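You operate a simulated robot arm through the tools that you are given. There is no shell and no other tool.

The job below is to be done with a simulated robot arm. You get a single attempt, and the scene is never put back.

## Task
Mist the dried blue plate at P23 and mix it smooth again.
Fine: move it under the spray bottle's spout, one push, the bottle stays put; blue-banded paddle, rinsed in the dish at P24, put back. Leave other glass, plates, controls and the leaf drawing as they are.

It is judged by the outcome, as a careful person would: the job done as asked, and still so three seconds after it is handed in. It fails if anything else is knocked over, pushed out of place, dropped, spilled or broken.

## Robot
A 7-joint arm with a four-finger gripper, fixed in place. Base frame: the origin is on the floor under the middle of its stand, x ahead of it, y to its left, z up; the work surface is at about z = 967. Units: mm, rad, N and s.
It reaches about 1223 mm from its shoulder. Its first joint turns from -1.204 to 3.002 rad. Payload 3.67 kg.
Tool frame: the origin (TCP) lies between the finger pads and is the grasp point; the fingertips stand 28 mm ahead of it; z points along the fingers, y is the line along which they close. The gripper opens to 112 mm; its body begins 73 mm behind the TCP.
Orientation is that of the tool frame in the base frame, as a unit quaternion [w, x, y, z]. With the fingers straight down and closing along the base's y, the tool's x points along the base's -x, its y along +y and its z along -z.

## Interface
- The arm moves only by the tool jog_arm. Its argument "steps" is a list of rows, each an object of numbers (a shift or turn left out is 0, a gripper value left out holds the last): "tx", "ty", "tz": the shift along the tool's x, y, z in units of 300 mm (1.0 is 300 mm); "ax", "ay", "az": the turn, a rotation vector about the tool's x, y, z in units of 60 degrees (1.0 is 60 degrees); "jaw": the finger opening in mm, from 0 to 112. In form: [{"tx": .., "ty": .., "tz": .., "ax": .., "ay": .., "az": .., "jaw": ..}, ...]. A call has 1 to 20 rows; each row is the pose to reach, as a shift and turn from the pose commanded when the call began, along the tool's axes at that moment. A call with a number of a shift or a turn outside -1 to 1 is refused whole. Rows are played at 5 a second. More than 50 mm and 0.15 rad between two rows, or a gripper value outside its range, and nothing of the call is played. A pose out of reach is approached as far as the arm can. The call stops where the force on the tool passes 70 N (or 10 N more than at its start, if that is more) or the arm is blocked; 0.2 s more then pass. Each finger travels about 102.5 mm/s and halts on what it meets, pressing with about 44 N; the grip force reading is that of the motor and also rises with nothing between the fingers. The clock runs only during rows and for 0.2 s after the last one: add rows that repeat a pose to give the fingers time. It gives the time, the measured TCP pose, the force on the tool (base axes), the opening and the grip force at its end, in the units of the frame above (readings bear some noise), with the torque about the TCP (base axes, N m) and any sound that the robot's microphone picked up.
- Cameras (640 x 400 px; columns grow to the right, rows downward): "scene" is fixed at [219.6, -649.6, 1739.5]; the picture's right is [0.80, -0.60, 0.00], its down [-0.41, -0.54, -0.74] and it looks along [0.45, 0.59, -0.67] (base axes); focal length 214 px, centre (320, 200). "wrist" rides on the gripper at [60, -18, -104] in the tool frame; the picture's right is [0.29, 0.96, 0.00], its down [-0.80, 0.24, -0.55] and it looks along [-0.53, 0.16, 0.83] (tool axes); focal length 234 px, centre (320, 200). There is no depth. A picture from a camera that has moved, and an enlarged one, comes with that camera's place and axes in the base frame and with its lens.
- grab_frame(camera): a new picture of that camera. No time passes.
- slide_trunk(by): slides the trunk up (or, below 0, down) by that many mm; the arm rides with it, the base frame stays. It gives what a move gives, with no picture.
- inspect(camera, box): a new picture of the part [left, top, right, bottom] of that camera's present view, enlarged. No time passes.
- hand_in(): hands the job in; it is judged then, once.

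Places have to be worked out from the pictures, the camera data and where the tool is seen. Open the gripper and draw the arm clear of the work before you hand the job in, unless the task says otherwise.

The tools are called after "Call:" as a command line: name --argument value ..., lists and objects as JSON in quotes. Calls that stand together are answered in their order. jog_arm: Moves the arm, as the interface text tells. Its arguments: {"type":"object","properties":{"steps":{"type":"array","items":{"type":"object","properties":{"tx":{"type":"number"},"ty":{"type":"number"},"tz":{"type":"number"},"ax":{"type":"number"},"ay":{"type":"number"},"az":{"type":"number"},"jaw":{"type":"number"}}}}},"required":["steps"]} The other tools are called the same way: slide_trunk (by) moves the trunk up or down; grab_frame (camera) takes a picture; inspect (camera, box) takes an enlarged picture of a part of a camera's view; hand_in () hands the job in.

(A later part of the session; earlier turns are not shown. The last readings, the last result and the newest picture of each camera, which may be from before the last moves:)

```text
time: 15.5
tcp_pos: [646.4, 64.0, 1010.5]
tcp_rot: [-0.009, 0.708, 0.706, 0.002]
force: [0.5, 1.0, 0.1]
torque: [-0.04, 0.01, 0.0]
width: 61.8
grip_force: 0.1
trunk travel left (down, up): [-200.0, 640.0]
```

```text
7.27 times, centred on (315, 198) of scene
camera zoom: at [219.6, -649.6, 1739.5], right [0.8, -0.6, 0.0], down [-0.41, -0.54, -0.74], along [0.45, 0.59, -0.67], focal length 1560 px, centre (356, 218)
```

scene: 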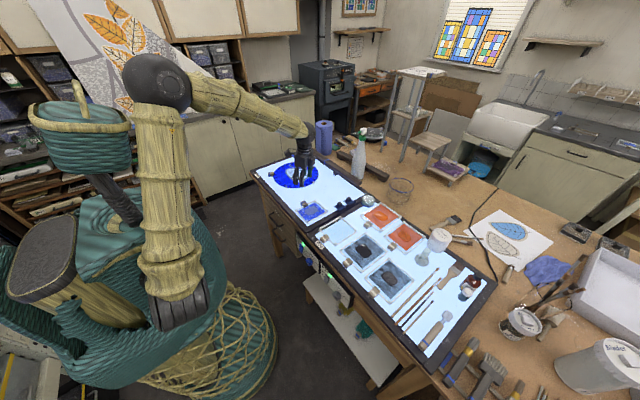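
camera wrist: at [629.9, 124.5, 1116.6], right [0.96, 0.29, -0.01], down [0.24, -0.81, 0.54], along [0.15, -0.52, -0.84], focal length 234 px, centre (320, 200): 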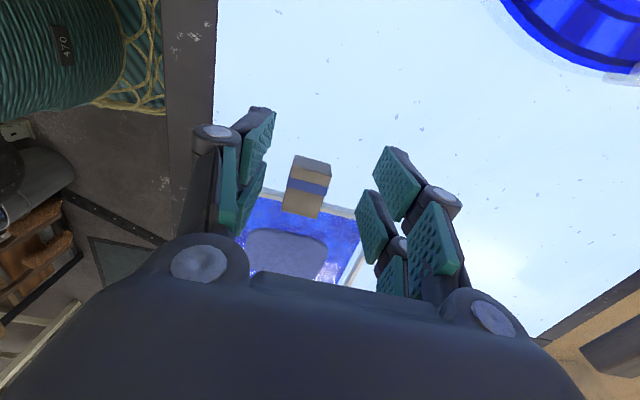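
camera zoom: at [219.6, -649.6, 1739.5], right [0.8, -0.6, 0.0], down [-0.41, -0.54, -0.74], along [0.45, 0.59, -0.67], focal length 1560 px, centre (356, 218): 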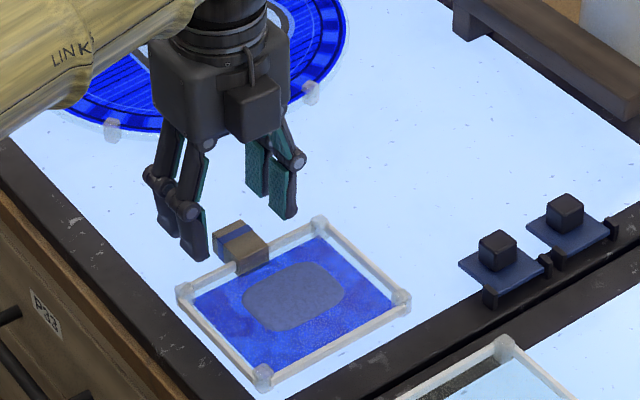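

The gripper straddles the block cleanly and the fingers are still a little above the glass. I descend another 14 mm and check.

Call:
jog_arm --steps '[{"tz": 0.025}, {"tz": 0.047}, {"tz": 0.047}]'

Call:
inspect --camera "scene" --box '[290, 185, 335, 220]'

Call:
inspect --camera "wrist" --box '[170, 90, 480, 290]'

```text
time: 16.3
tcp_pos: [646.3, 65.0, 997.1]
tcp_rot: [-0.009, 0.708, 0.706, 0.001]
force: [0.5, -0.1, 0.2]
torque: [0.0, 0.0, 0.0]
width: 61.9
grip_force: 0.1
trunk travel left (down, up): [-200.0, 640.0]
```

```text
11.43 times, centred on (312, 202) of scene
camera zoom: at [219.6, -649.6, 1739.5], right [0.8, -0.6, 0.0], down [-0.41, -0.54, -0.74], along [0.45, 0.59, -0.67], focal length 2451 px, centre (406, 171)
```

zoom: 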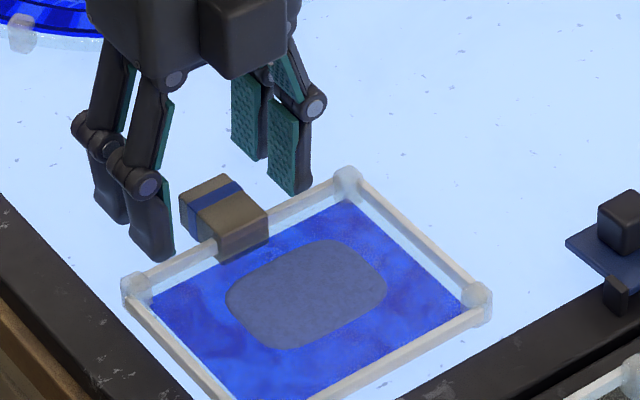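

```text
2.00 times, centred on (325, 190) of wrist
camera zoom: at [629.3, 124.7, 1103.1], right [0.96, 0.29, -0.01], down [0.24, -0.81, 0.54], along [0.15, -0.52, -0.84], focal length 468 px, centre (310, 220)
```

zoom: 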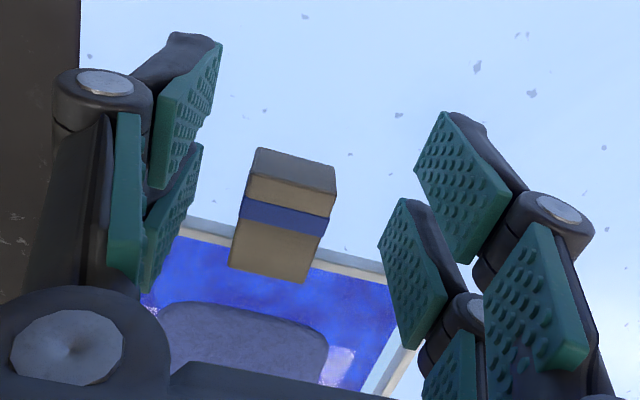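

Tips are about 8 mm above the glass at this opening and will extend about 4 mm on closing. I lower 2 mm and close gently on the block.

Call:
jog_arm --steps '[{"tz": 0.007, "jaw": 45}, {"tz": 0.007, "jaw": 32}, {"tz": 0.007, "jaw": 26}, {"tz": 0.007, "jaw": 22}, {"tz": 0.007, "jaw": 20}, {"tz": 0.007, "jaw": 20}]'

Call:
inspect --camera "scene" --box '[290, 185, 335, 220]'

Call:
inspect --camera "wrist" --box '[170, 90, 480, 290]'

```text
time: 17.7
tcp_pos: [645.7, 64.2, 995.9]
tcp_rot: [-0.008, 0.708, 0.706, 0.002]
force: [0.2, -0.5, 0.4]
torque: [0.06, -0.08, 0.01]
width: 25.1
grip_force: 43.7
trunk travel left (down, up): [-200.0, 640.0]
```

```text
11.43 times, centred on (312, 202) of scene
camera zoom: at [219.6, -649.6, 1739.5], right [0.8, -0.6, 0.0], down [-0.41, -0.54, -0.74], along [0.45, 0.59, -0.67], focal length 2451 px, centre (406, 171)
```

zoom: 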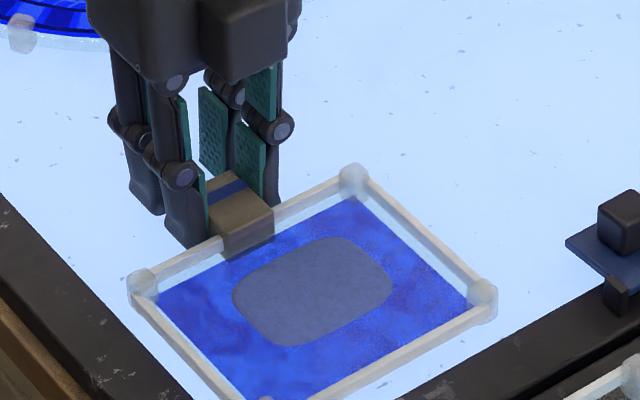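

```text
2.00 times, centred on (325, 190) of wrist
camera zoom: at [629.2, 124.4, 1101.4], right [0.96, 0.29, -0.01], down [0.24, -0.81, 0.54], along [0.15, -0.52, -0.84], focal length 468 px, centre (310, 220)
```

zoom: 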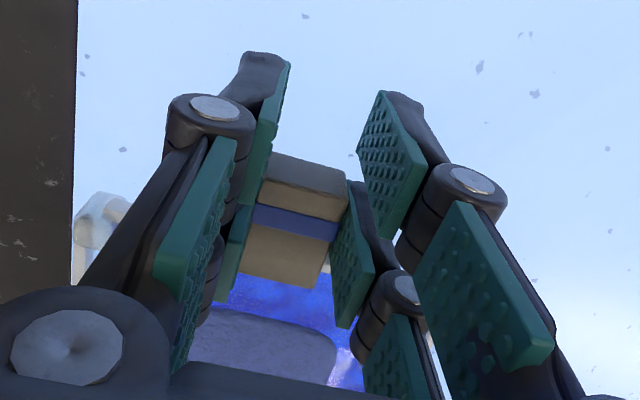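

The block is held (width 25 mm, 44 N). I slide the plate slowly first in +y (with a little +x) to clear the blue control tabs on the right, and check that it follows.

Call:
jog_arm --steps '[{"tx": 0.03, "ty": 0.012}, {"tx": 0.06, "ty": 0.025}, {"tx": 0.09, "ty": 0.038}, {"tx": 0.12, "ty": 0.05}, {"tx": 0.15, "ty": 0.063}, {"tx": 0.16, "ty": 0.07}, {"tx": 0.16, "ty": 0.07}]'

Call:
inspect --camera "scene" --box '[270, 160, 360, 230]'

Call:
grab_frame --camera "wrist"

```text
time: 19.3
tcp_pos: [674.4, 92.6, 995.4]
tcp_rot: [-0.032, 0.712, 0.702, 0.008]
force: [-10.3, -13.1, 38.9]
torque: [-2.35, -0.41, -1.01]
width: 25.6
grip_force: 43.9
trunk travel left (down, up): [-200.0, 640.0]
```

```text
5.71 times, centred on (315, 195) of scene
camera zoom: at [219.6, -649.6, 1739.5], right [0.8, -0.6, 0.0], down [-0.41, -0.54, -0.74], along [0.45, 0.59, -0.67], focal length 1226 px, centre (349, 229)
```

zoom: 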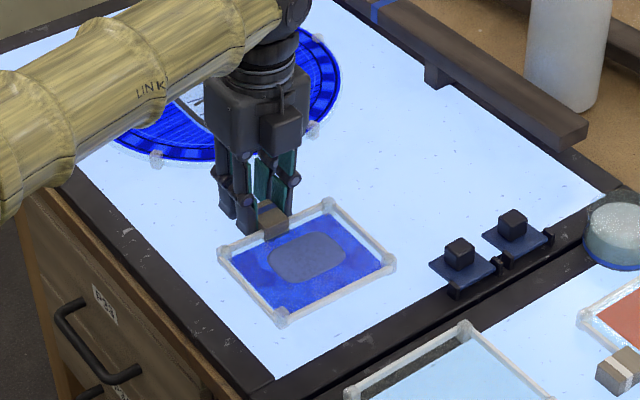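

```text
taken
camera wrist: at [661.4, 148.9, 1104.5], right [0.96, 0.27, -0.02], down [0.25, -0.83, 0.5], along [0.12, -0.48, -0.87], focal length 234 px, centre (320, 200)
```

wrist: 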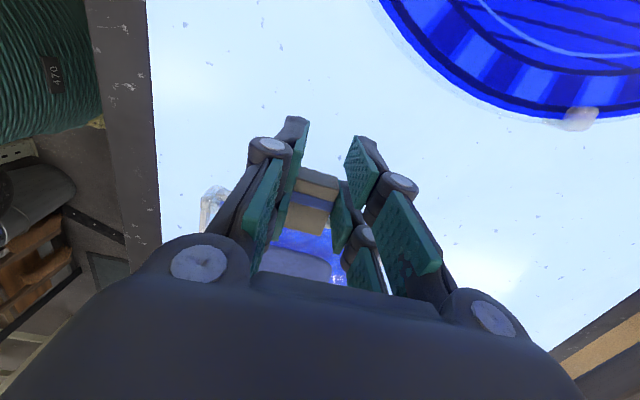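

With this yaw the arm is at a joint limit: it tilted about 4° and the inner tips press on the glass with 39 N. I raise 2.5 mm and start turning the plate back toward the robot's natural yaw (handle toward −x), which relieves the limit.

Call:
jog_arm --steps '[{"tz": -0.008}, {"tz": -0.008, "az": -0.08}, {"tz": -0.008, "az": -0.16}, {"tz": -0.008, "az": -0.24}]'

Call:
inspect --camera "scene" --box '[270, 160, 360, 230]'

```text
time: 20.3
tcp_pos: [674.3, 96.9, 995.1]
tcp_rot: [-0.028, 0.617, 0.786, 0.009]
force: [-3.6, -14.9, 37.6]
torque: [-1.25, -0.64, -0.63]
width: 25.4
grip_force: 44.1
trunk travel left (down, up): [-200.0, 640.0]
```

```text
5.71 times, centred on (315, 195) of scene
camera zoom: at [219.6, -649.6, 1739.5], right [0.8, -0.6, 0.0], down [-0.41, -0.54, -0.74], along [0.45, 0.59, -0.67], focal length 1226 px, centre (349, 229)
```

zoom: 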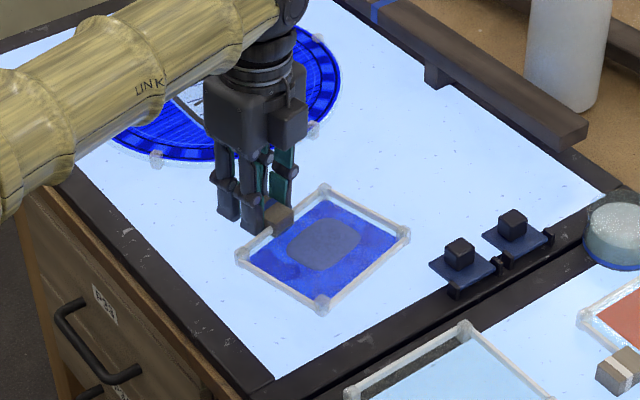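

The plate turns with the grip, but 38 N still bears down. I raise the command 4 mm more and continue the turn.

Call:
jog_arm --steps '[{"tz": -0.013}, {"tz": -0.015, "az": -0.08}, {"tz": -0.015, "az": -0.16}, {"tz": -0.015, "az": -0.24}, {"tz": -0.015, "az": -0.32}, {"tz": -0.015, "az": -0.4}]'

Call:
inspect --camera "scene" --box '[270, 160, 360, 230]'

```text
time: 21.7
tcp_pos: [671.1, 107.7, 996.8]
tcp_rot: [-0.017, 0.437, 0.899, 0.005]
force: [-0.2, 0.1, -1.2]
torque: [0.08, 0.05, 0.04]
width: 25.3
grip_force: 44.1
trunk travel left (down, up): [-200.0, 640.0]
```

```text
5.71 times, centred on (315, 195) of scene
camera zoom: at [219.6, -649.6, 1739.5], right [0.8, -0.6, 0.0], down [-0.41, -0.54, -0.74], along [0.45, 0.59, -0.67], focal length 1226 px, centre (349, 229)
```

zoom: 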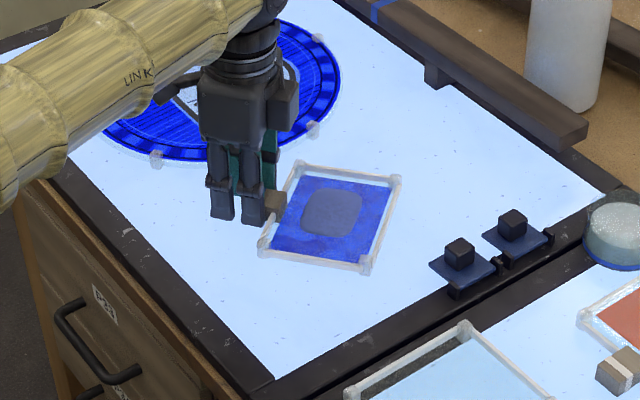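

Contact force is gone and the plate has turned about 38°. I continue the turn while easing the height command back down.

Call:
jog_arm --steps '[{"tz": 0.003, "az": -0.08}, {"tz": 0.006, "az": -0.16}, {"tz": 0.009, "az": -0.24}, {"tz": 0.012, "az": -0.32}, {"tz": 0.014, "az": -0.4}, {"tz": 0.016, "az": -0.46}]'

Call:
inspect --camera "scene" --box '[270, 160, 360, 230]'

```text
time: 23.1
tcp_pos: [661.3, 118.2, 1000.7]
tcp_rot: [0.001, 0.208, 0.978, -0.001]
force: [-0.4, -2.9, 1.3]
torque: [-0.01, 0.03, -0.15]
width: 25.1
grip_force: 43.8
trunk travel left (down, up): [-200.0, 640.0]
```

```text
5.71 times, centred on (315, 195) of scene
camera zoom: at [219.6, -649.6, 1739.5], right [0.8, -0.6, 0.0], down [-0.41, -0.54, -0.74], along [0.45, 0.59, -0.67], focal length 1226 px, centre (349, 229)
```

zoom: 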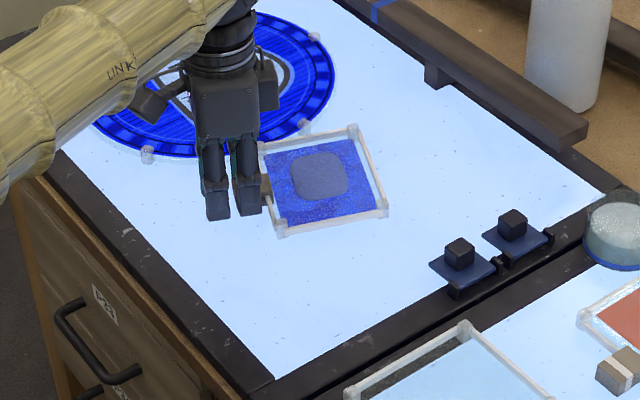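

The tool is exact again, but the plate's upper corner is getting close to the round leaf plate. I look closely before moving, then back off in −y.

Call:
inspect --camera "scene" --box '[300, 172, 335, 200]'

Call:
grab_frame --camera "wrist"

```text
14.29 times, centred on (318, 186) of scene
camera zoom: at [219.6, -649.6, 1739.5], right [0.8, -0.6, 0.0], down [-0.41, -0.54, -0.74], along [0.45, 0.59, -0.67], focal length 3064 px, centre (356, 400)
```

zoom: 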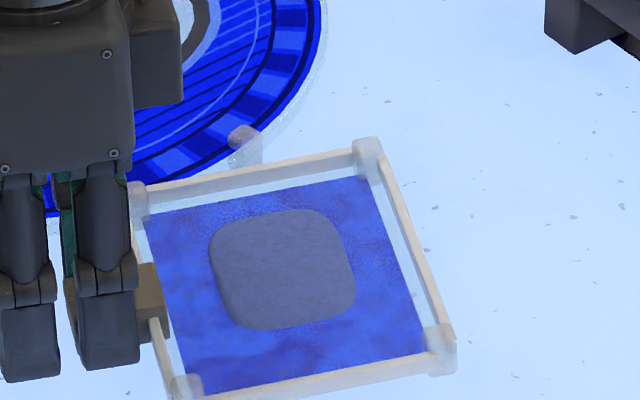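

```text
taken
camera wrist: at [599.8, 127.4, 1105.6], right [0.12, 0.99, 0.0], down [0.82, -0.1, 0.56], along [0.55, -0.07, -0.83], focal length 234 px, centre (320, 200)
```

wrist: 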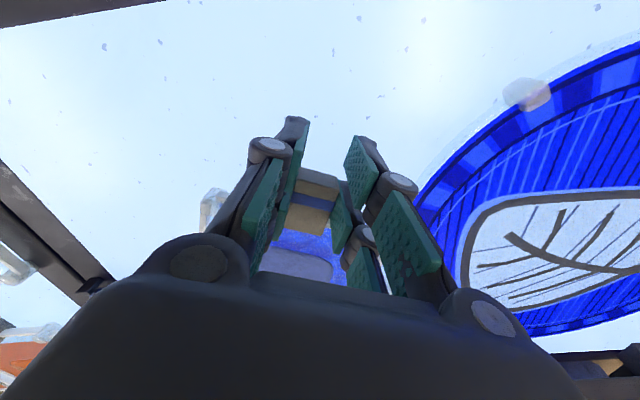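

There is still a gap (about 20 mm to its foot, only a few mm at the corner). I back off 28 mm in −y and lower 3 mm so the plate lies flat again.

Call:
jog_arm --steps '[{"tx": -0.014, "ty": -0.02}, {"tx": -0.027, "ty": -0.039, "tz": 0.003}, {"tx": -0.04, "ty": -0.059, "tz": 0.006}, {"tx": -0.053, "ty": -0.078, "tz": 0.01}, {"tx": -0.053, "ty": -0.078, "tz": 0.01}]'

Call:
inspect --camera "scene" --box '[280, 165, 350, 215]'

```text
time: 24.3
tcp_pos: [668.2, 87.6, 996.2]
tcp_rot: [0.0, 0.208, 0.978, -0.001]
force: [0.3, -0.9, -0.8]
torque: [0.04, 0.08, -0.02]
width: 25.4
grip_force: 44.3
trunk travel left (down, up): [-200.0, 640.0]
```

```text
8.00 times, centred on (315, 190) of scene
camera zoom: at [219.6, -649.6, 1739.5], right [0.8, -0.6, 0.0], down [-0.41, -0.54, -0.74], along [0.45, 0.59, -0.67], focal length 1716 px, centre (360, 280)
```

zoom: 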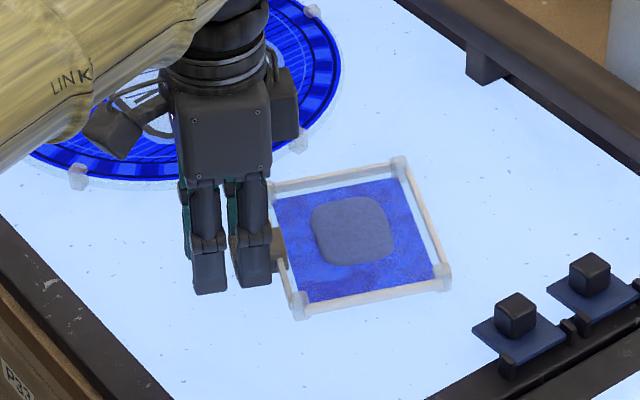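

The plate is clear of the round plate. I finish the remaining 24° turn while moving to about (720, 80).

Call:
jog_arm --steps '[{"tx": -0.025, "ty": 0.006, "az": -0.058}, {"tx": -0.05, "ty": 0.012, "az": -0.117}, {"tx": -0.076, "ty": 0.018, "az": -0.175}, {"tx": -0.102, "ty": 0.025, "az": -0.234}, {"tx": -0.128, "ty": 0.031, "az": -0.292}, {"tx": -0.154, "ty": 0.037, "az": -0.351}, {"tx": -0.178, "ty": 0.043, "az": -0.4}, {"tx": -0.178, "ty": 0.043, "az": -0.4}]'

Call:
inspect --camera "scene" --box '[280, 155, 370, 215]'

Call:
grab_frame --camera "wrist"

```text
time: 26.1
tcp_pos: [720.8, 79.3, 997.6]
tcp_rot: [0.0, 0.0, 1.0, 0.0]
force: [-0.8, -0.2, -1.6]
torque: [0.02, 0.11, 0.01]
width: 25.3
grip_force: 44.4
trunk travel left (down, up): [-200.0, 640.0]
```

```text
6.67 times, centred on (325, 185) of scene
camera zoom: at [219.6, -649.6, 1739.5], right [0.8, -0.6, 0.0], down [-0.41, -0.54, -0.74], along [0.45, 0.59, -0.67], focal length 1430 px, centre (287, 300)
```

zoom: 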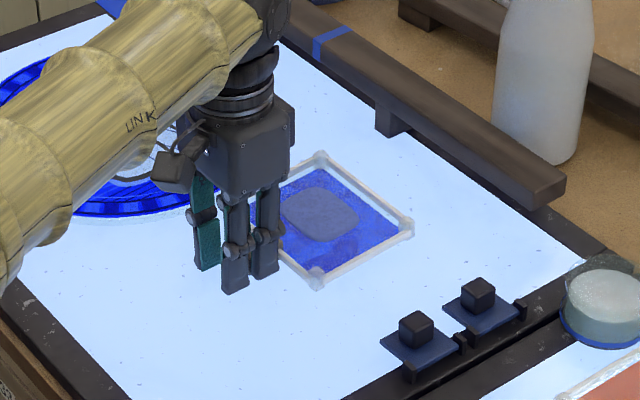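

```text
taken
camera wrist: at [661.9, 63.4, 1101.7], right [-0.29, 0.96, 0.0], down [0.8, 0.24, 0.55], along [0.53, 0.16, -0.83], focal length 234 px, centre (320, 200)
```

wrist: 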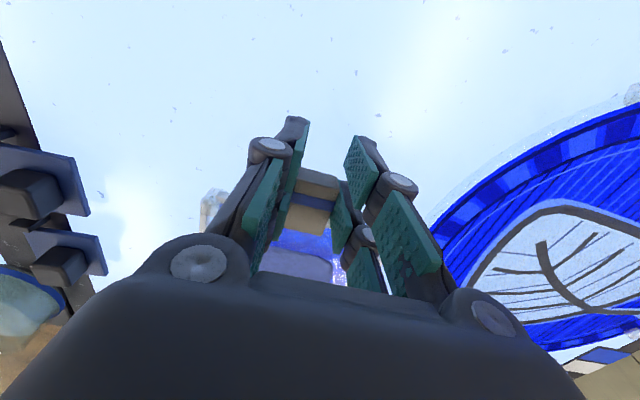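

The plate is now centred near (806, 84), handle toward the robot. I slide it to about (880, 98), in front of the bar and in line with the spout.

Call:
jog_arm --steps '[{"tx": -0.035, "ty": 0.003}, {"tx": -0.07, "ty": 0.008}, {"tx": -0.105, "ty": 0.015}, {"tx": -0.14, "ty": 0.023}, {"tx": -0.175, "ty": 0.031}, {"tx": -0.21, "ty": 0.039}, {"tx": -0.245, "ty": 0.047}, {"tx": -0.245, "ty": 0.047}]'

Call:
inspect --camera "scene" --box '[290, 150, 380, 210]'

```text
time: 27.9
tcp_pos: [797.0, 93.1, 997.3]
tcp_rot: [0.0, -0.001, 1.0, 0.0]
force: [0.5, -1.5, -2.2]
torque: [0.01, 0.11, 0.0]
width: 25.2
grip_force: 44.3
trunk travel left (down, up): [-200.0, 640.0]
```

```text
6.67 times, centred on (335, 180) of scene
camera zoom: at [219.6, -649.6, 1739.5], right [0.8, -0.6, 0.0], down [-0.41, -0.54, -0.74], along [0.45, 0.59, -0.67], focal length 1430 px, centre (220, 333)
```

zoom: 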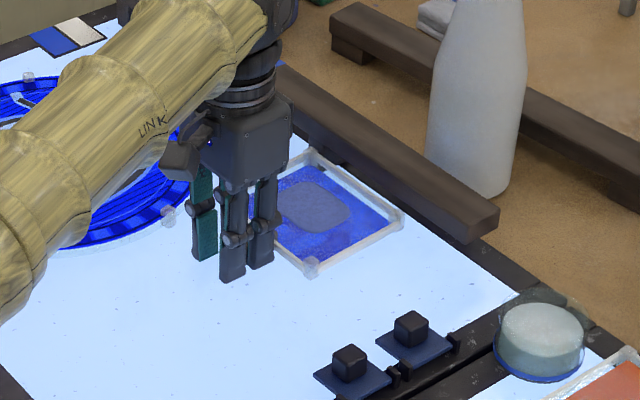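

The plate is centred near (882, 94), but its far-left corner post is about to meet the bar's leg at y≈147. I shift it 16 mm in −y and then 13 mm further toward the bottle, to about (895, 78).

Call:
jog_arm --steps '[{"ty": -0.027}, {"ty": -0.053}, {"tx": -0.015, "ty": -0.053}, {"tx": -0.03, "ty": -0.053}, {"tx": -0.043, "ty": -0.053}, {"tx": -0.043, "ty": -0.053}]'

Call:
inspect --camera "scene" --box '[300, 120, 390, 210]'

Call:
inspect --camera "scene" --box '[310, 165, 355, 205]'

```text
time: 29.3
tcp_pos: [808.3, 76.6, 997.2]
tcp_rot: [0.0, 0.0, 1.0, 0.0]
force: [-0.3, 0.3, -1.7]
torque: [0.03, 0.12, -0.01]
width: 25.5
grip_force: 43.8
trunk travel left (down, up): [-200.0, 640.0]
```

```text
4.44 times, centred on (345, 165) of scene
camera zoom: at [219.6, -649.6, 1739.5], right [0.8, -0.6, 0.0], down [-0.41, -0.54, -0.74], along [0.45, 0.59, -0.67], focal length 953 px, centre (209, 356)
```

zoom: 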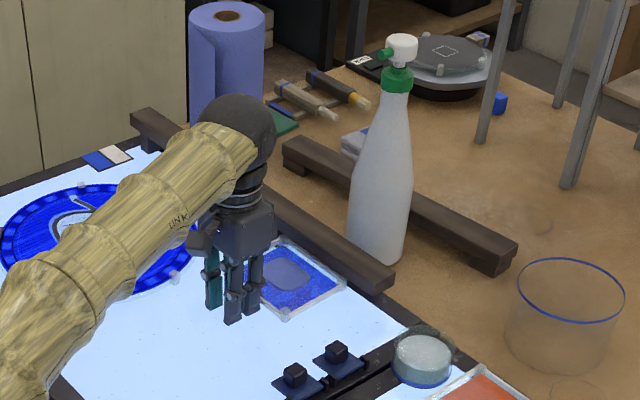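

```text
10.00 times, centred on (332, 185) of scene
camera zoom: at [219.6, -649.6, 1739.5], right [0.8, -0.6, 0.0], down [-0.41, -0.54, -0.74], along [0.45, 0.59, -0.67], focal length 2145 px, centre (195, 350)
```

zoom: 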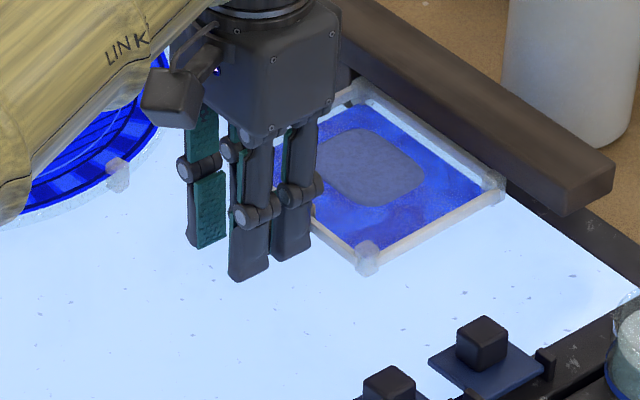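

The plate is now in front of the bottle, just short of the bar's leg and slightly beneath its near edge. I lower 1 mm, open the fingers gently, and rise straight up.

Call:
jog_arm --steps '[{"tz": 0.004}, {"tz": 0.004, "jaw": 32}, {"tz": 0.004, "jaw": 45}, {"tz": 0.004, "jaw": 55}, {"tz": 0.004, "jaw": 60}, {"tz": -0.04, "jaw": 60}, {"tz": -0.12}, {"tz": -0.24}, {"tz": -0.36}]'

Call:
grab_frame --camera "wrist"

Call:
inspect --camera "scene" --box '[300, 120, 390, 210]'

```text
time: 31.3
tcp_pos: [808.9, 77.1, 1104.0]
tcp_rot: [0.0, 0.0, 1.0, 0.0]
force: [0.1, -0.6, 0.7]
torque: [0.0, -0.01, 0.0]
width: 59.9
grip_force: 0.0
trunk travel left (down, up): [-200.0, 640.0]
```

```text
taken
camera wrist: at [749.3, 60.5, 1208.2], right [-0.29, 0.96, 0.0], down [0.8, 0.24, 0.55], along [0.53, 0.16, -0.83], focal length 234 px, centre (320, 200)
```

wrist: 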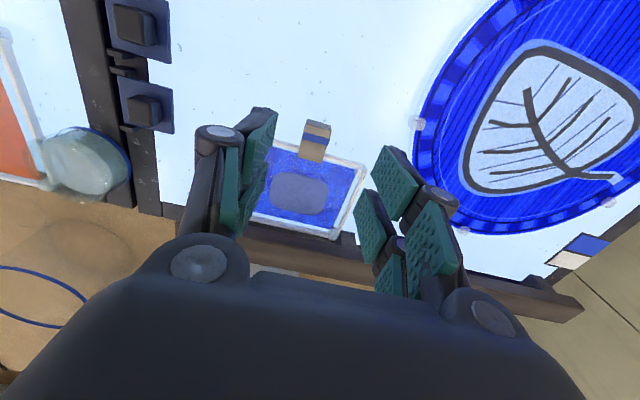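

```text
4.44 times, centred on (345, 165) of scene
camera zoom: at [219.6, -649.6, 1739.5], right [0.8, -0.6, 0.0], down [-0.41, -0.54, -0.74], along [0.45, 0.59, -0.67], focal length 953 px, centre (209, 356)
```

zoom: 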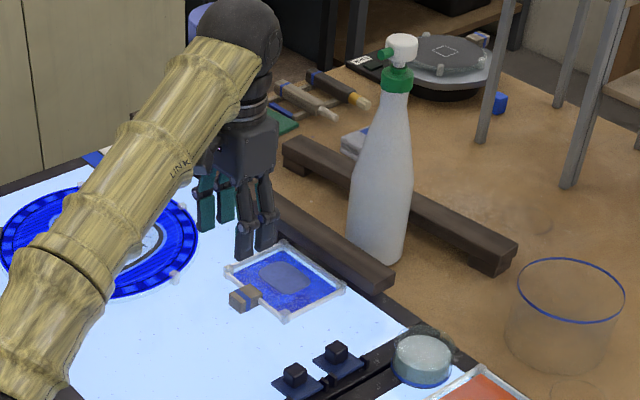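

The plate rests flat under the spout's line. Now I raise the trunk 400 mm (arm goes straight up, clear of everything) to reach above the bottle.

Call:
slide_trunk --by 300

Call:
grab_frame --camera "wrist"

Call:
inspect --camera "wrist" --box '[270, 140, 390, 260]'

```text
time: 34.3
tcp_pos: [808.4, 77.6, 1404.0]
tcp_rot: [0.0, -0.001, 1.0, 0.001]
force: [0.0, 0.1, -0.2]
torque: [0.0, -0.06, 0.0]
width: 60.3
grip_force: 0.0
trunk travel left (down, up): [-500.0, 340.0]
```

```text
taken
camera wrist: at [749.1, 60.6, 1508.4], right [-0.29, 0.96, 0.0], down [0.8, 0.24, 0.55], along [0.53, 0.16, -0.83], focal length 234 px, centre (320, 200)
```

wrist: 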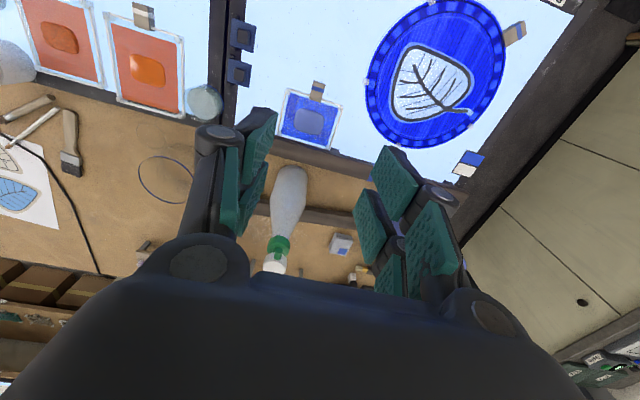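

```text
3.33 times, centred on (330, 200) of wrist
camera zoom: at [749.1, 60.6, 1508.4], right [-0.29, 0.96, 0.0], down [0.8, 0.24, 0.55], along [0.53, 0.16, -0.83], focal length 781 px, centre (287, 200)
```

zoom: 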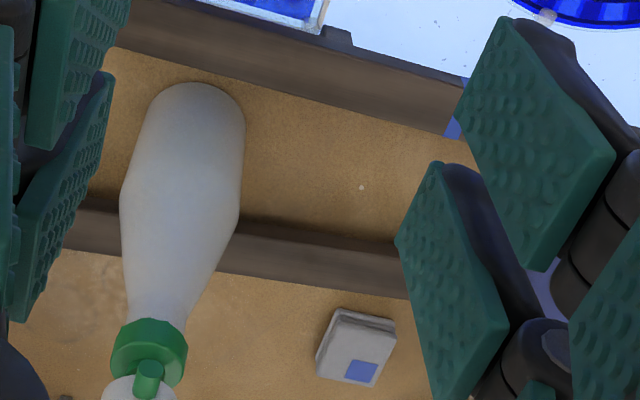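

Triangulating the green collar from both cameras puts the bottle axis at about (1055, 76). I move closer and higher to look straight down at the pump head.

Call:
jog_arm --steps '[{"tx": -0.1, "tz": -0.04, "jaw": 60}, {"tx": -0.2, "tz": -0.08}, {"tx": -0.3, "tz": -0.11}, {"tx": -0.41, "tz": -0.14}, {"tx": -0.507, "tz": -0.153}, {"tx": -0.507, "tz": -0.153}]'

Call:
grab_frame --camera "wrist"

Call:
inspect --camera "wrist" --box '[260, 120, 360, 220]'

```text
time: 35.7
tcp_pos: [842.5, 56.3, 1400.3]
tcp_rot: [0.002, 0.0, 1.0, -0.001]
force: [-1.1, 0.7, 0.4]
torque: [-0.04, -0.03, 0.0]
width: 59.9
grip_force: 0.0
out of reach, approached as far as the arm can: row 1, 2, 3, 4, 5, 6
trunk travel left (down, up): [-500.0, 340.0]
```

```text
taken
camera wrist: at [781.3, 41.3, 1505.6], right [-0.29, 0.96, 0.0], down [0.79, 0.24, 0.56], along [0.53, 0.16, -0.83], focal length 234 px, centre (320, 200)
```

wrist: 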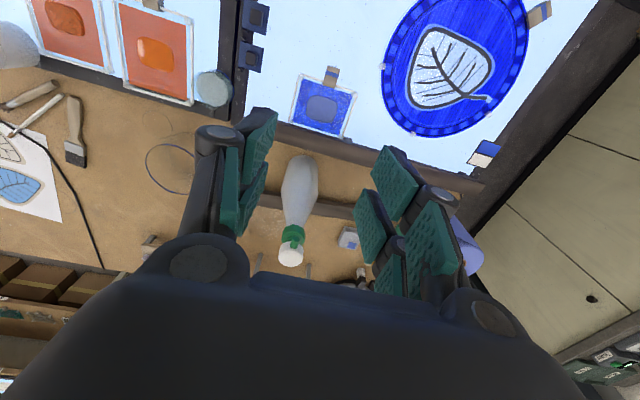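

```text
4.00 times, centred on (310, 170) of wrist
camera zoom: at [781.3, 41.3, 1505.6], right [-0.29, 0.96, 0.0], down [0.79, 0.24, 0.56], along [0.53, 0.16, -0.83], focal length 937 px, centre (360, 320)
```

zoom: 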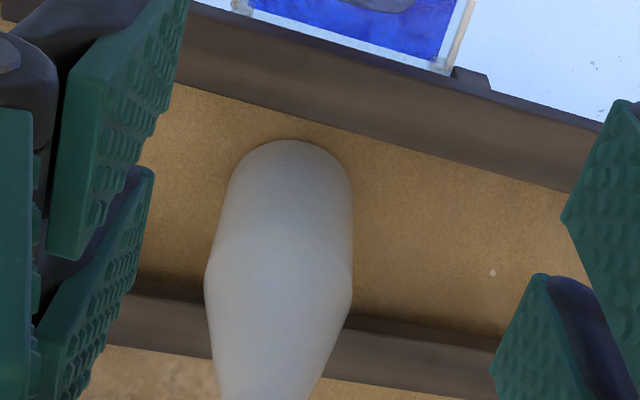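

That height is out of reach with the trunk this low. I bring the tool back and down in front of the bottle (well above the plate), then raise the trunk more.

Call:
jog_arm --steps '[{"tx": 0.08, "tz": 0.1}, {"tx": 0.16, "tz": 0.2}, {"tx": 0.24, "tz": 0.3}, {"tx": 0.32, "tz": 0.4}, {"tx": 0.4, "tz": 0.5}, {"tx": 0.45, "tz": 0.6}, {"tx": 0.45, "tz": 0.667}, {"tx": 0.45, "tz": 0.667}]'

Call:
slide_trunk --by 240

Call:
jog_arm --steps '[{"tx": 0}, {"tx": 0}]'

```text
time: 37.5
tcp_pos: [708.8, 52.1, 1193.2]
tcp_rot: [0.0, 0.0, 1.0, 0.001]
force: [-0.7, -0.3, 0.4]
torque: [0.0, 0.02, 0.03]
width: 59.7
grip_force: 0.0
trunk travel left (down, up): [-500.0, 340.0]
```

```text
time: 40.0
tcp_pos: [708.8, 53.0, 1432.5]
tcp_rot: [0.0, 0.0, 1.0, 0.0]
force: [-0.1, -0.1, 0.3]
torque: [-0.02, 0.02, 0.0]
width: 60.0
grip_force: 0.1
trunk travel left (down, up): [-740.0, 100.0]
```

```text
time: 40.6
tcp_pos: [708.7, 52.1, 1432.5]
tcp_rot: [0.0, 0.0, 1.0, 0.0]
force: [0.1, 0.5, -0.2]
torque: [-0.01, 0.02, 0.01]
width: 60.2
grip_force: 0.1
trunk travel left (down, up): [-740.0, 100.0]
```

Trunk is now 140 mm above where it began. I move forward toward the bottle, staying high, and check the reach.

Call:
jog_arm --steps '[{"tx": -0.14, "ty": 0.01}, {"tx": -0.28, "ty": 0.02}, {"tx": -0.42, "ty": 0.03}, {"tx": -0.56, "ty": 0.04}, {"tx": -0.7, "ty": 0.05}, {"tx": -0.837, "ty": 0.06}, {"tx": -0.837, "ty": 0.06}]'

Call:
grab_frame --camera "wrist"

Call:
inspect --camera "wrist" --box '[260, 120, 360, 220]'

```text
time: 42.2
tcp_pos: [954.3, 70.0, 1433.7]
tcp_rot: [0.001, 0.001, 1.0, 0.001]
force: [-0.8, -0.4, 0.0]
torque: [0.01, -0.04, 0.0]
width: 60.1
grip_force: 0.1
trunk travel left (down, up): [-740.0, 100.0]
```

```text
taken
camera wrist: at [895.0, 52.9, 1537.7], right [-0.29, 0.96, 0.0], down [0.8, 0.24, 0.56], along [0.53, 0.16, -0.83], focal length 234 px, centre (320, 200)
```

wrist: 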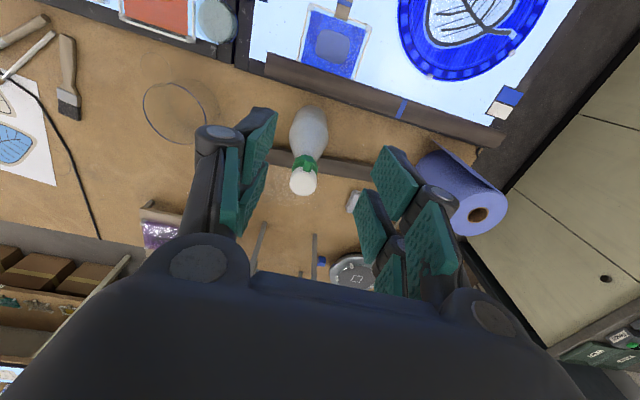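

```text
4.00 times, centred on (310, 170) of wrist
camera zoom: at [895.0, 52.9, 1537.7], right [-0.29, 0.96, 0.0], down [0.8, 0.24, 0.56], along [0.53, 0.16, -0.83], focal length 937 px, centre (360, 320)
```

zoom: 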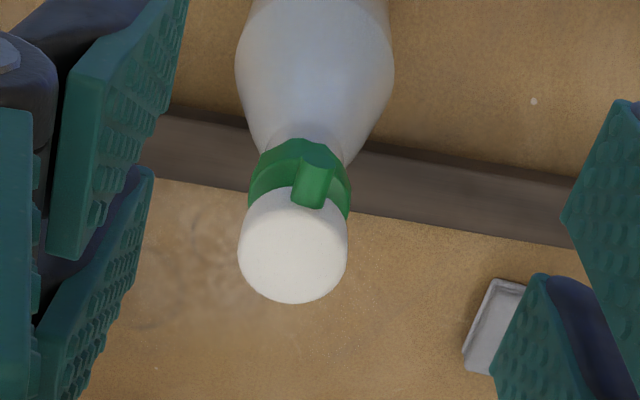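

The pump head (about 37 mm wide) is centred near (1051, 76, z≈1260). I zoom in on the spout for its direction.

Call:
inspect --camera "wrist" --box '[280, 145, 325, 200]'

Call:
inspect --camera "scene" --box '[340, 110, 380, 150]'

Call:
inspect --camera "wrist" --box '[270, 0, 420, 150]'

```text
7.27 times, centred on (302, 172) of wrist
camera zoom: at [895.0, 52.9, 1537.7], right [-0.29, 0.96, 0.0], down [0.8, 0.24, 0.56], along [0.53, 0.16, -0.83], focal length 1703 px, centre (447, 400)
```

zoom: 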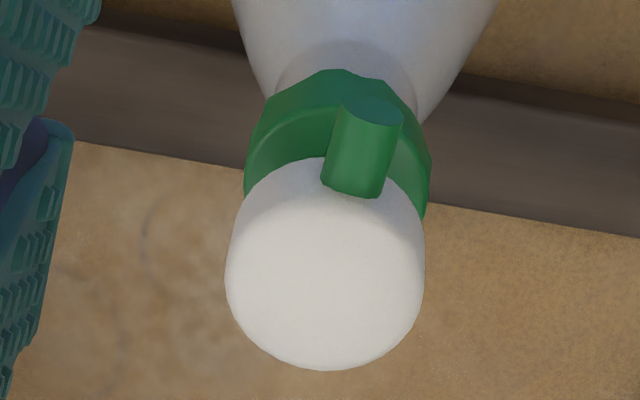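

```text
10.00 times, centred on (360, 130) of scene
camera zoom: at [219.6, -649.6, 1739.5], right [0.8, -0.6, 0.0], down [-0.41, -0.54, -0.74], along [0.45, 0.59, -0.67], focal length 2145 px, centre (-80, 900)
```

zoom: 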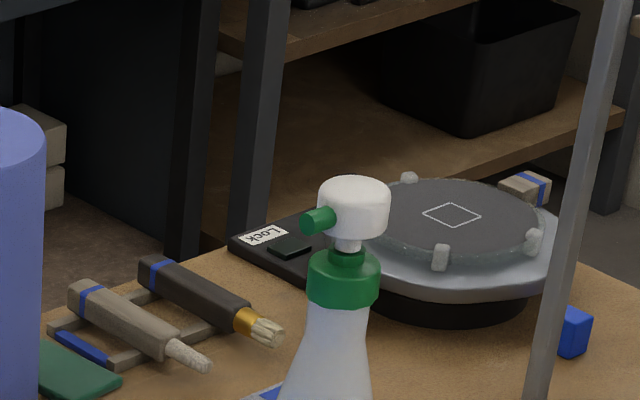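

```text
2.67 times, centred on (345, 75) of wrist
camera zoom: at [895.0, 52.9, 1537.7], right [-0.29, 0.96, 0.0], down [0.8, 0.24, 0.56], along [0.53, 0.16, -0.83], focal length 624 px, centre (253, 533)
```

zoom: 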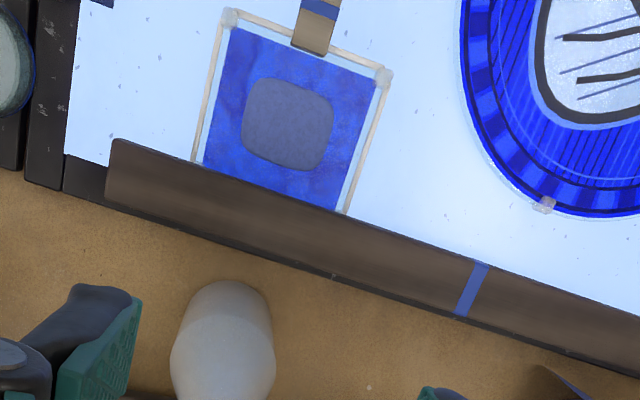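

The spout tip is at about (1026, 77.5, 1240) pointing straight −x, and the plate's dried patch is centred at (890, 78.5), right in line with it. I close the fingers and move above the pump head centre (1054, 77), keeping 40 mm of clearance.

Call:
jog_arm --steps '[{"tx": -0.08, "ty": 0.005, "tz": 0.05, "jaw": 0}, {"tx": -0.16, "ty": 0.01, "tz": 0.13, "jaw": 0}, {"tx": -0.24, "ty": 0.015, "tz": 0.24, "jaw": 0}, {"tx": -0.323, "ty": 0.02, "tz": 0.345, "jaw": 0}, {"tx": -0.323, "ty": 0.02, "tz": 0.345, "jaw": 0}]'

Call:
grab_frame --camera "wrist"

Call:
inspect --camera "scene" --box '[330, 100, 390, 160]'

```text
time: 43.4
tcp_pos: [1000.8, 59.5, 1316.8]
tcp_rot: [0.001, 0.0, 1.0, 0.0]
force: [0.1, 0.2, 0.2]
torque: [0.0, 0.0, -0.02]
width: 0.0
grip_force: 35.5
out of reach, approached as far as the arm can: row 1, 2, 3, 4, 5
trunk travel left (down, up): [-740.0, 100.0]
```

```text
taken
camera wrist: at [941.2, 43.1, 1421.5], right [-0.29, 0.96, 0.0], down [0.8, 0.24, 0.55], along [0.53, 0.16, -0.83], focal length 234 px, centre (320, 200)
```

wrist: 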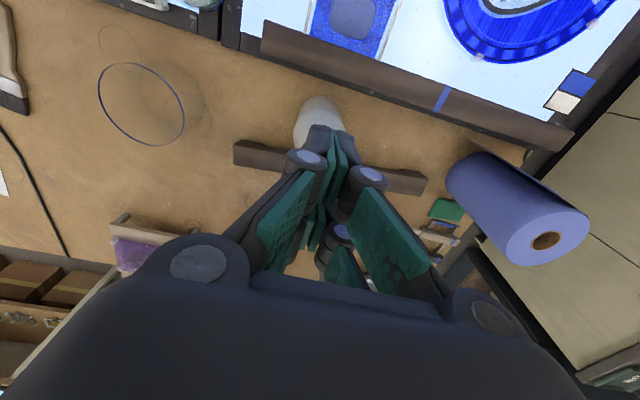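

```text
6.67 times, centred on (360, 130) of scene
camera zoom: at [219.6, -649.6, 1739.5], right [0.8, -0.6, 0.0], down [-0.41, -0.54, -0.74], along [0.45, 0.59, -0.67], focal length 1430 px, centre (53, 667)
```

zoom: 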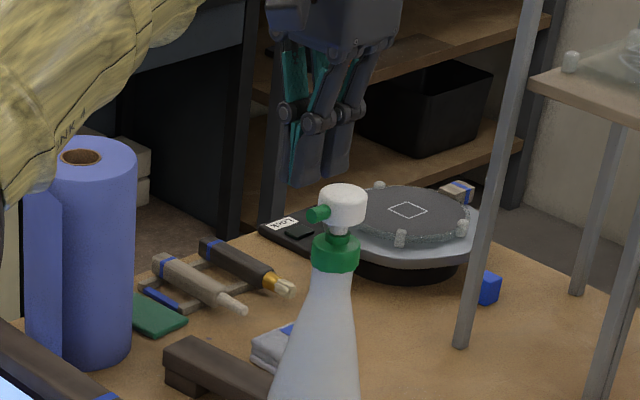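

Reach falls short with a vertical tool here (I estimate the shoulder at about (47, −230)). I raise the trunk its last 100 mm, then tilt the fingers 30° forward and approach a point above the pump head with clearance.

Call:
slide_trunk --by 100

Call:
jog_arm --steps '[{"ay": -0.1, "tx": -0.02, "ty": 0.01, "jaw": 0}, {"ay": -0.2, "tx": -0.05, "ty": 0.02, "tz": 0.03}, {"ay": -0.3, "tx": -0.1, "ty": 0.03, "tz": 0.08}, {"ay": -0.4, "tx": -0.15, "ty": 0.045, "tz": 0.14}, {"ay": -0.5, "tx": -0.206, "ty": 0.057, "tz": 0.2}, {"ay": -0.5, "tx": -0.206, "ty": 0.057, "tz": 0.2}]'

Call:
inspect --camera "scene" --box '[330, 90, 390, 150]'

Call:
grab_frame --camera "wrist"

```text
time: 44.8
tcp_pos: [1000.0, 58.0, 1417.2]
tcp_rot: [0.0, 0.001, 1.0, -0.001]
force: [-0.7, -0.1, -0.5]
torque: [0.0, 0.04, -0.01]
width: 0.1
grip_force: 35.6
trunk travel left (down, up): [-840.0, 0.0]
```

```text
time: 46.2
tcp_pos: [1061.6, 76.9, 1357.8]
tcp_rot: [0.26, 0.001, 0.966, 0.0]
force: [-0.2, 0.6, -0.6]
torque: [0.02, 0.0, -0.01]
width: 0.0
grip_force: 35.8
trunk travel left (down, up): [-840.0, 0.0]
```

```text
6.67 times, centred on (360, 120) of scene
camera zoom: at [219.6, -649.6, 1739.5], right [0.8, -0.6, 0.0], down [-0.41, -0.54, -0.74], along [0.45, 0.59, -0.67], focal length 1430 px, centre (53, 733)
```

zoom: 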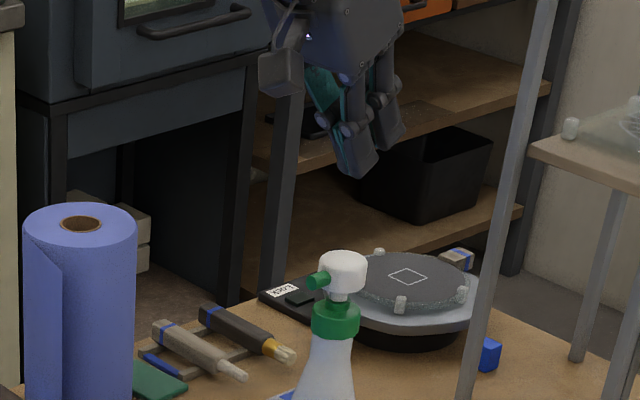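

```text
taken
camera wrist: at [958.4, 61.1, 1418.8], right [-0.25, 0.96, -0.14], down [0.41, 0.24, 0.88], along [0.88, 0.16, -0.45], focal length 234 px, centre (320, 200)
```

wrist: 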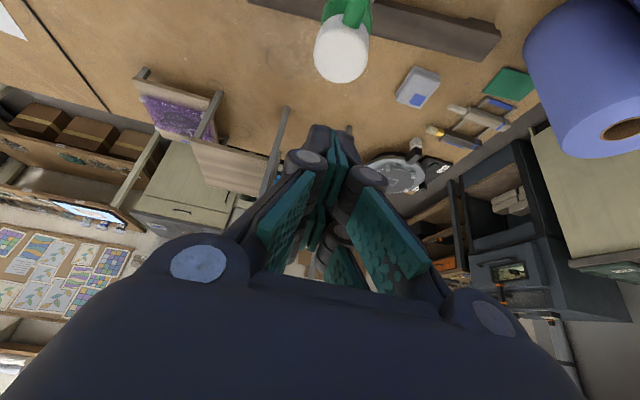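

The tilted pose is reachable: TCP about (1062, 76.5, 1357). I zoom in on the pump head from here to refine its centre and compare with the fingertips.

Call:
inspect --camera "wrist" --box '[290, 0, 400, 100]'

Call:
inspect --camera "wrist" --box '[260, 100, 400, 220]'

```text
4.00 times, centred on (345, 50) of wrist
camera zoom: at [958.4, 61.1, 1418.8], right [-0.25, 0.96, -0.14], down [0.41, 0.24, 0.88], along [0.88, 0.16, -0.45], focal length 937 px, centre (220, 800)
```

zoom: 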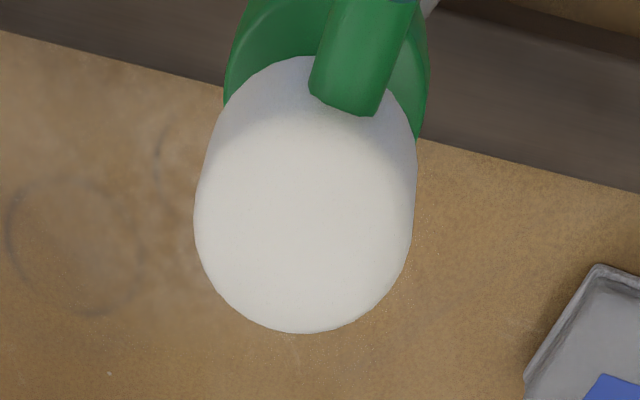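

```text
3.33 times, centred on (330, 160) of wrist
camera zoom: at [958.4, 61.1, 1418.8], right [-0.25, 0.96, -0.14], down [0.41, 0.24, 0.88], along [0.88, 0.16, -0.45], focal length 781 px, centre (287, 333)
```

zoom: 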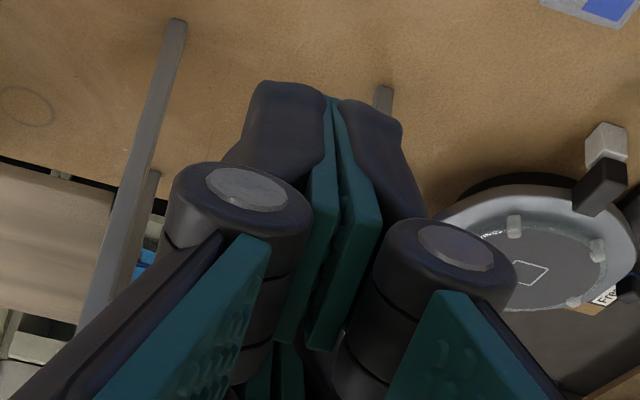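

The pump-head centre checks out at about (1054, 77, 1260–1263), and the lower fingertip edge is directly above it with about 57 mm of gap. I descend straight down 45 mm.

Call:
jog_arm --steps '[{"tx": 0.025, "tz": 0.0433, "jaw": 0}, {"tx": 0.05, "tz": 0.0866}, {"tx": 0.075, "tz": 0.13}, {"tx": 0.075, "tz": 0.13}]'

Call:
inspect --camera "scene" --box '[340, 105, 385, 145]'

Call:
inspect --camera "wrist" --box '[260, 60, 400, 200]'

```text
time: 47.2
tcp_pos: [1061.4, 76.7, 1312.9]
tcp_rot: [0.258, 0.0, 0.966, -0.001]
force: [-0.2, 0.6, 0.1]
torque: [-0.01, 0.01, -0.01]
width: 0.2
grip_force: 35.4
trunk travel left (down, up): [-840.0, 0.0]
```

```text
10.00 times, centred on (362, 125) of scene
camera zoom: at [219.6, -649.6, 1739.5], right [0.8, -0.6, 0.0], down [-0.41, -0.54, -0.74], along [0.45, 0.59, -0.67], focal length 2145 px, centre (-105, 950)
```

zoom: 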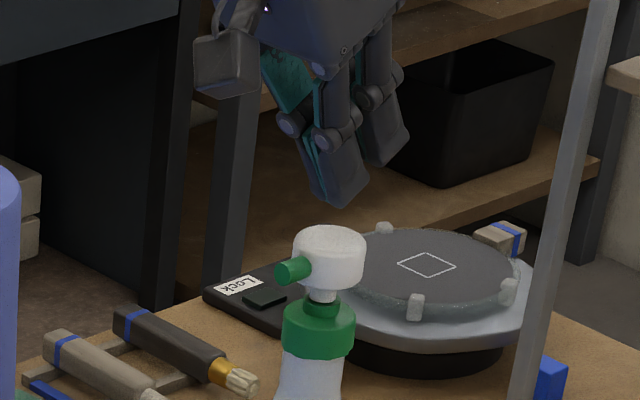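

```text
2.86 times, centred on (330, 130) of wrist
camera zoom: at [958.5, 60.7, 1373.0], right [-0.25, 0.96, -0.14], down [0.41, 0.24, 0.88], along [0.88, 0.16, -0.46], focal length 669 px, centre (291, 400)
```

zoom: 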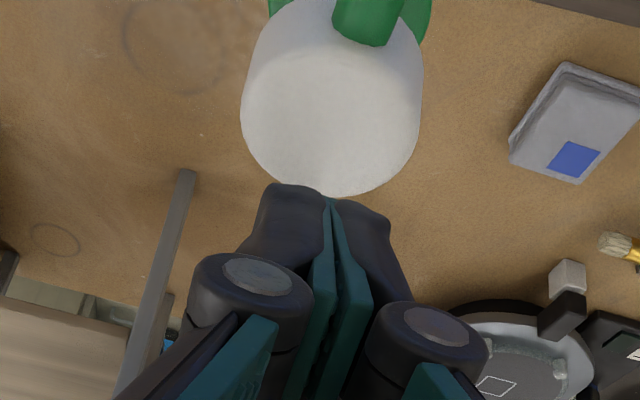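

Well centred with roughly 13 mm to go. I descend 12 mm slowly and watch the force.

Call:
jog_arm --steps '[{"tx": 0.005, "tz": 0.00866, "jaw": 0}, {"tx": 0.01, "tz": 0.0173}, {"tx": 0.015, "tz": 0.026}, {"tx": 0.02, "tz": 0.0346}]'

Call:
inspect --camera "scene" --box '[345, 110, 380, 140]'

```text
time: 48.2
tcp_pos: [1062.3, 75.6, 1301.2]
tcp_rot: [0.259, 0.0, 0.966, 0.0]
force: [0.9, 0.1, 0.1]
torque: [0.01, -0.02, -0.01]
width: 0.3
grip_force: 35.9
trunk travel left (down, up): [-840.0, 0.0]
```

```text
13.33 times, centred on (362, 125) of scene
camera zoom: at [219.6, -649.6, 1739.5], right [0.8, -0.6, 0.0], down [-0.41, -0.54, -0.74], along [0.45, 0.59, -0.67], focal length 2860 px, centre (-247, 1200)
```

zoom: 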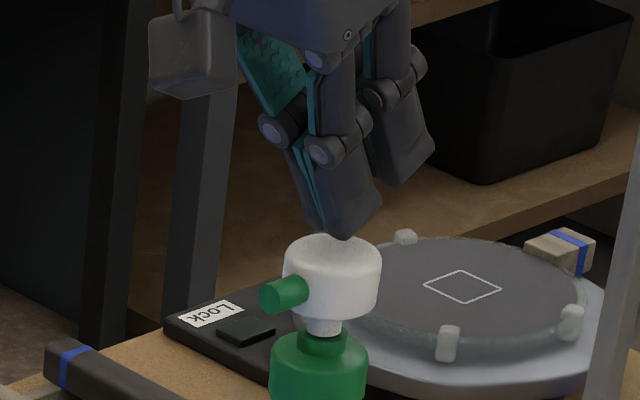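

The tip is just above the head. I start the single push, going down in small steps and reading force and sound.

Call:
jog_arm --steps '[{"tx": 0.0017, "tz": 0.0029, "jaw": 0}, {"tx": 0.0034, "tz": 0.0058}, {"tx": 0.005, "tz": 0.00866}]'

```text
time: 49.0
tcp_pos: [1062.5, 76.7, 1296.8]
tcp_rot: [0.259, 0.0, 0.966, -0.001]
force: [-0.1, 1.1, -0.3]
torque: [0.0, 0.0, 0.03]
width: 0.1
grip_force: 35.2
trunk travel left (down, up): [-840.0, 0.0]
```

No contact force yet. I continue down 3 mm.

Call:
jog_arm --steps '[{"tx": 0.0017, "tz": 0.0029, "jaw": 0}, {"tx": 0.0034, "tz": 0.0058}, {"tx": 0.005, "tz": 0.00866}]'

Call:
inspect --camera "scene" --box '[345, 110, 380, 140]'

```text
time: 49.8
tcp_pos: [1061.2, 75.8, 1293.7]
tcp_rot: [0.259, 0.0, 0.966, 0.0]
force: [0.2, 0.4, 0.6]
torque: [-0.03, 0.01, 0.0]
width: 0.1
grip_force: 35.8
trunk travel left (down, up): [-840.0, 0.0]
```

```text
13.33 times, centred on (362, 125) of scene
camera zoom: at [219.6, -649.6, 1739.5], right [0.8, -0.6, 0.0], down [-0.41, -0.54, -0.74], along [0.45, 0.59, -0.67], focal length 2860 px, centre (-247, 1200)
```

zoom: 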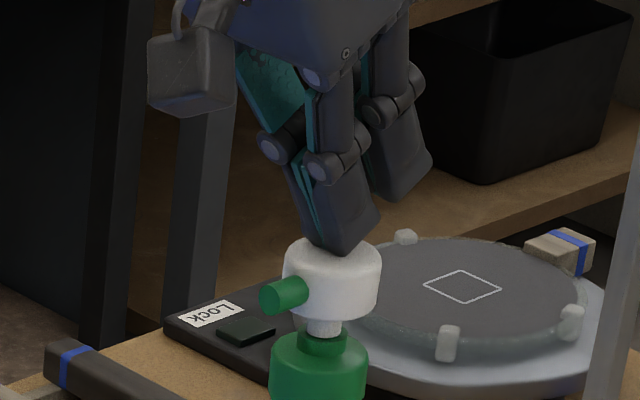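

The tip now appears right at the head's centre. I continue the push downward.

Call:
jog_arm --steps '[{"tx": 0.0017, "tz": 0.0029, "jaw": 0}, {"tx": 0.0034, "tz": 0.0058}, {"tx": 0.005, "tz": 0.00866}]'

```text
time: 50.6
tcp_pos: [1063.0, 76.0, 1290.8]
tcp_rot: [0.26, -0.001, 0.966, 0.001]
force: [-0.9, -0.5, 1.7]
torque: [0.0, 0.05, 0.02]
width: 5.8
grip_force: 35.2
trunk travel left (down, up): [-840.0, 0.0]
```

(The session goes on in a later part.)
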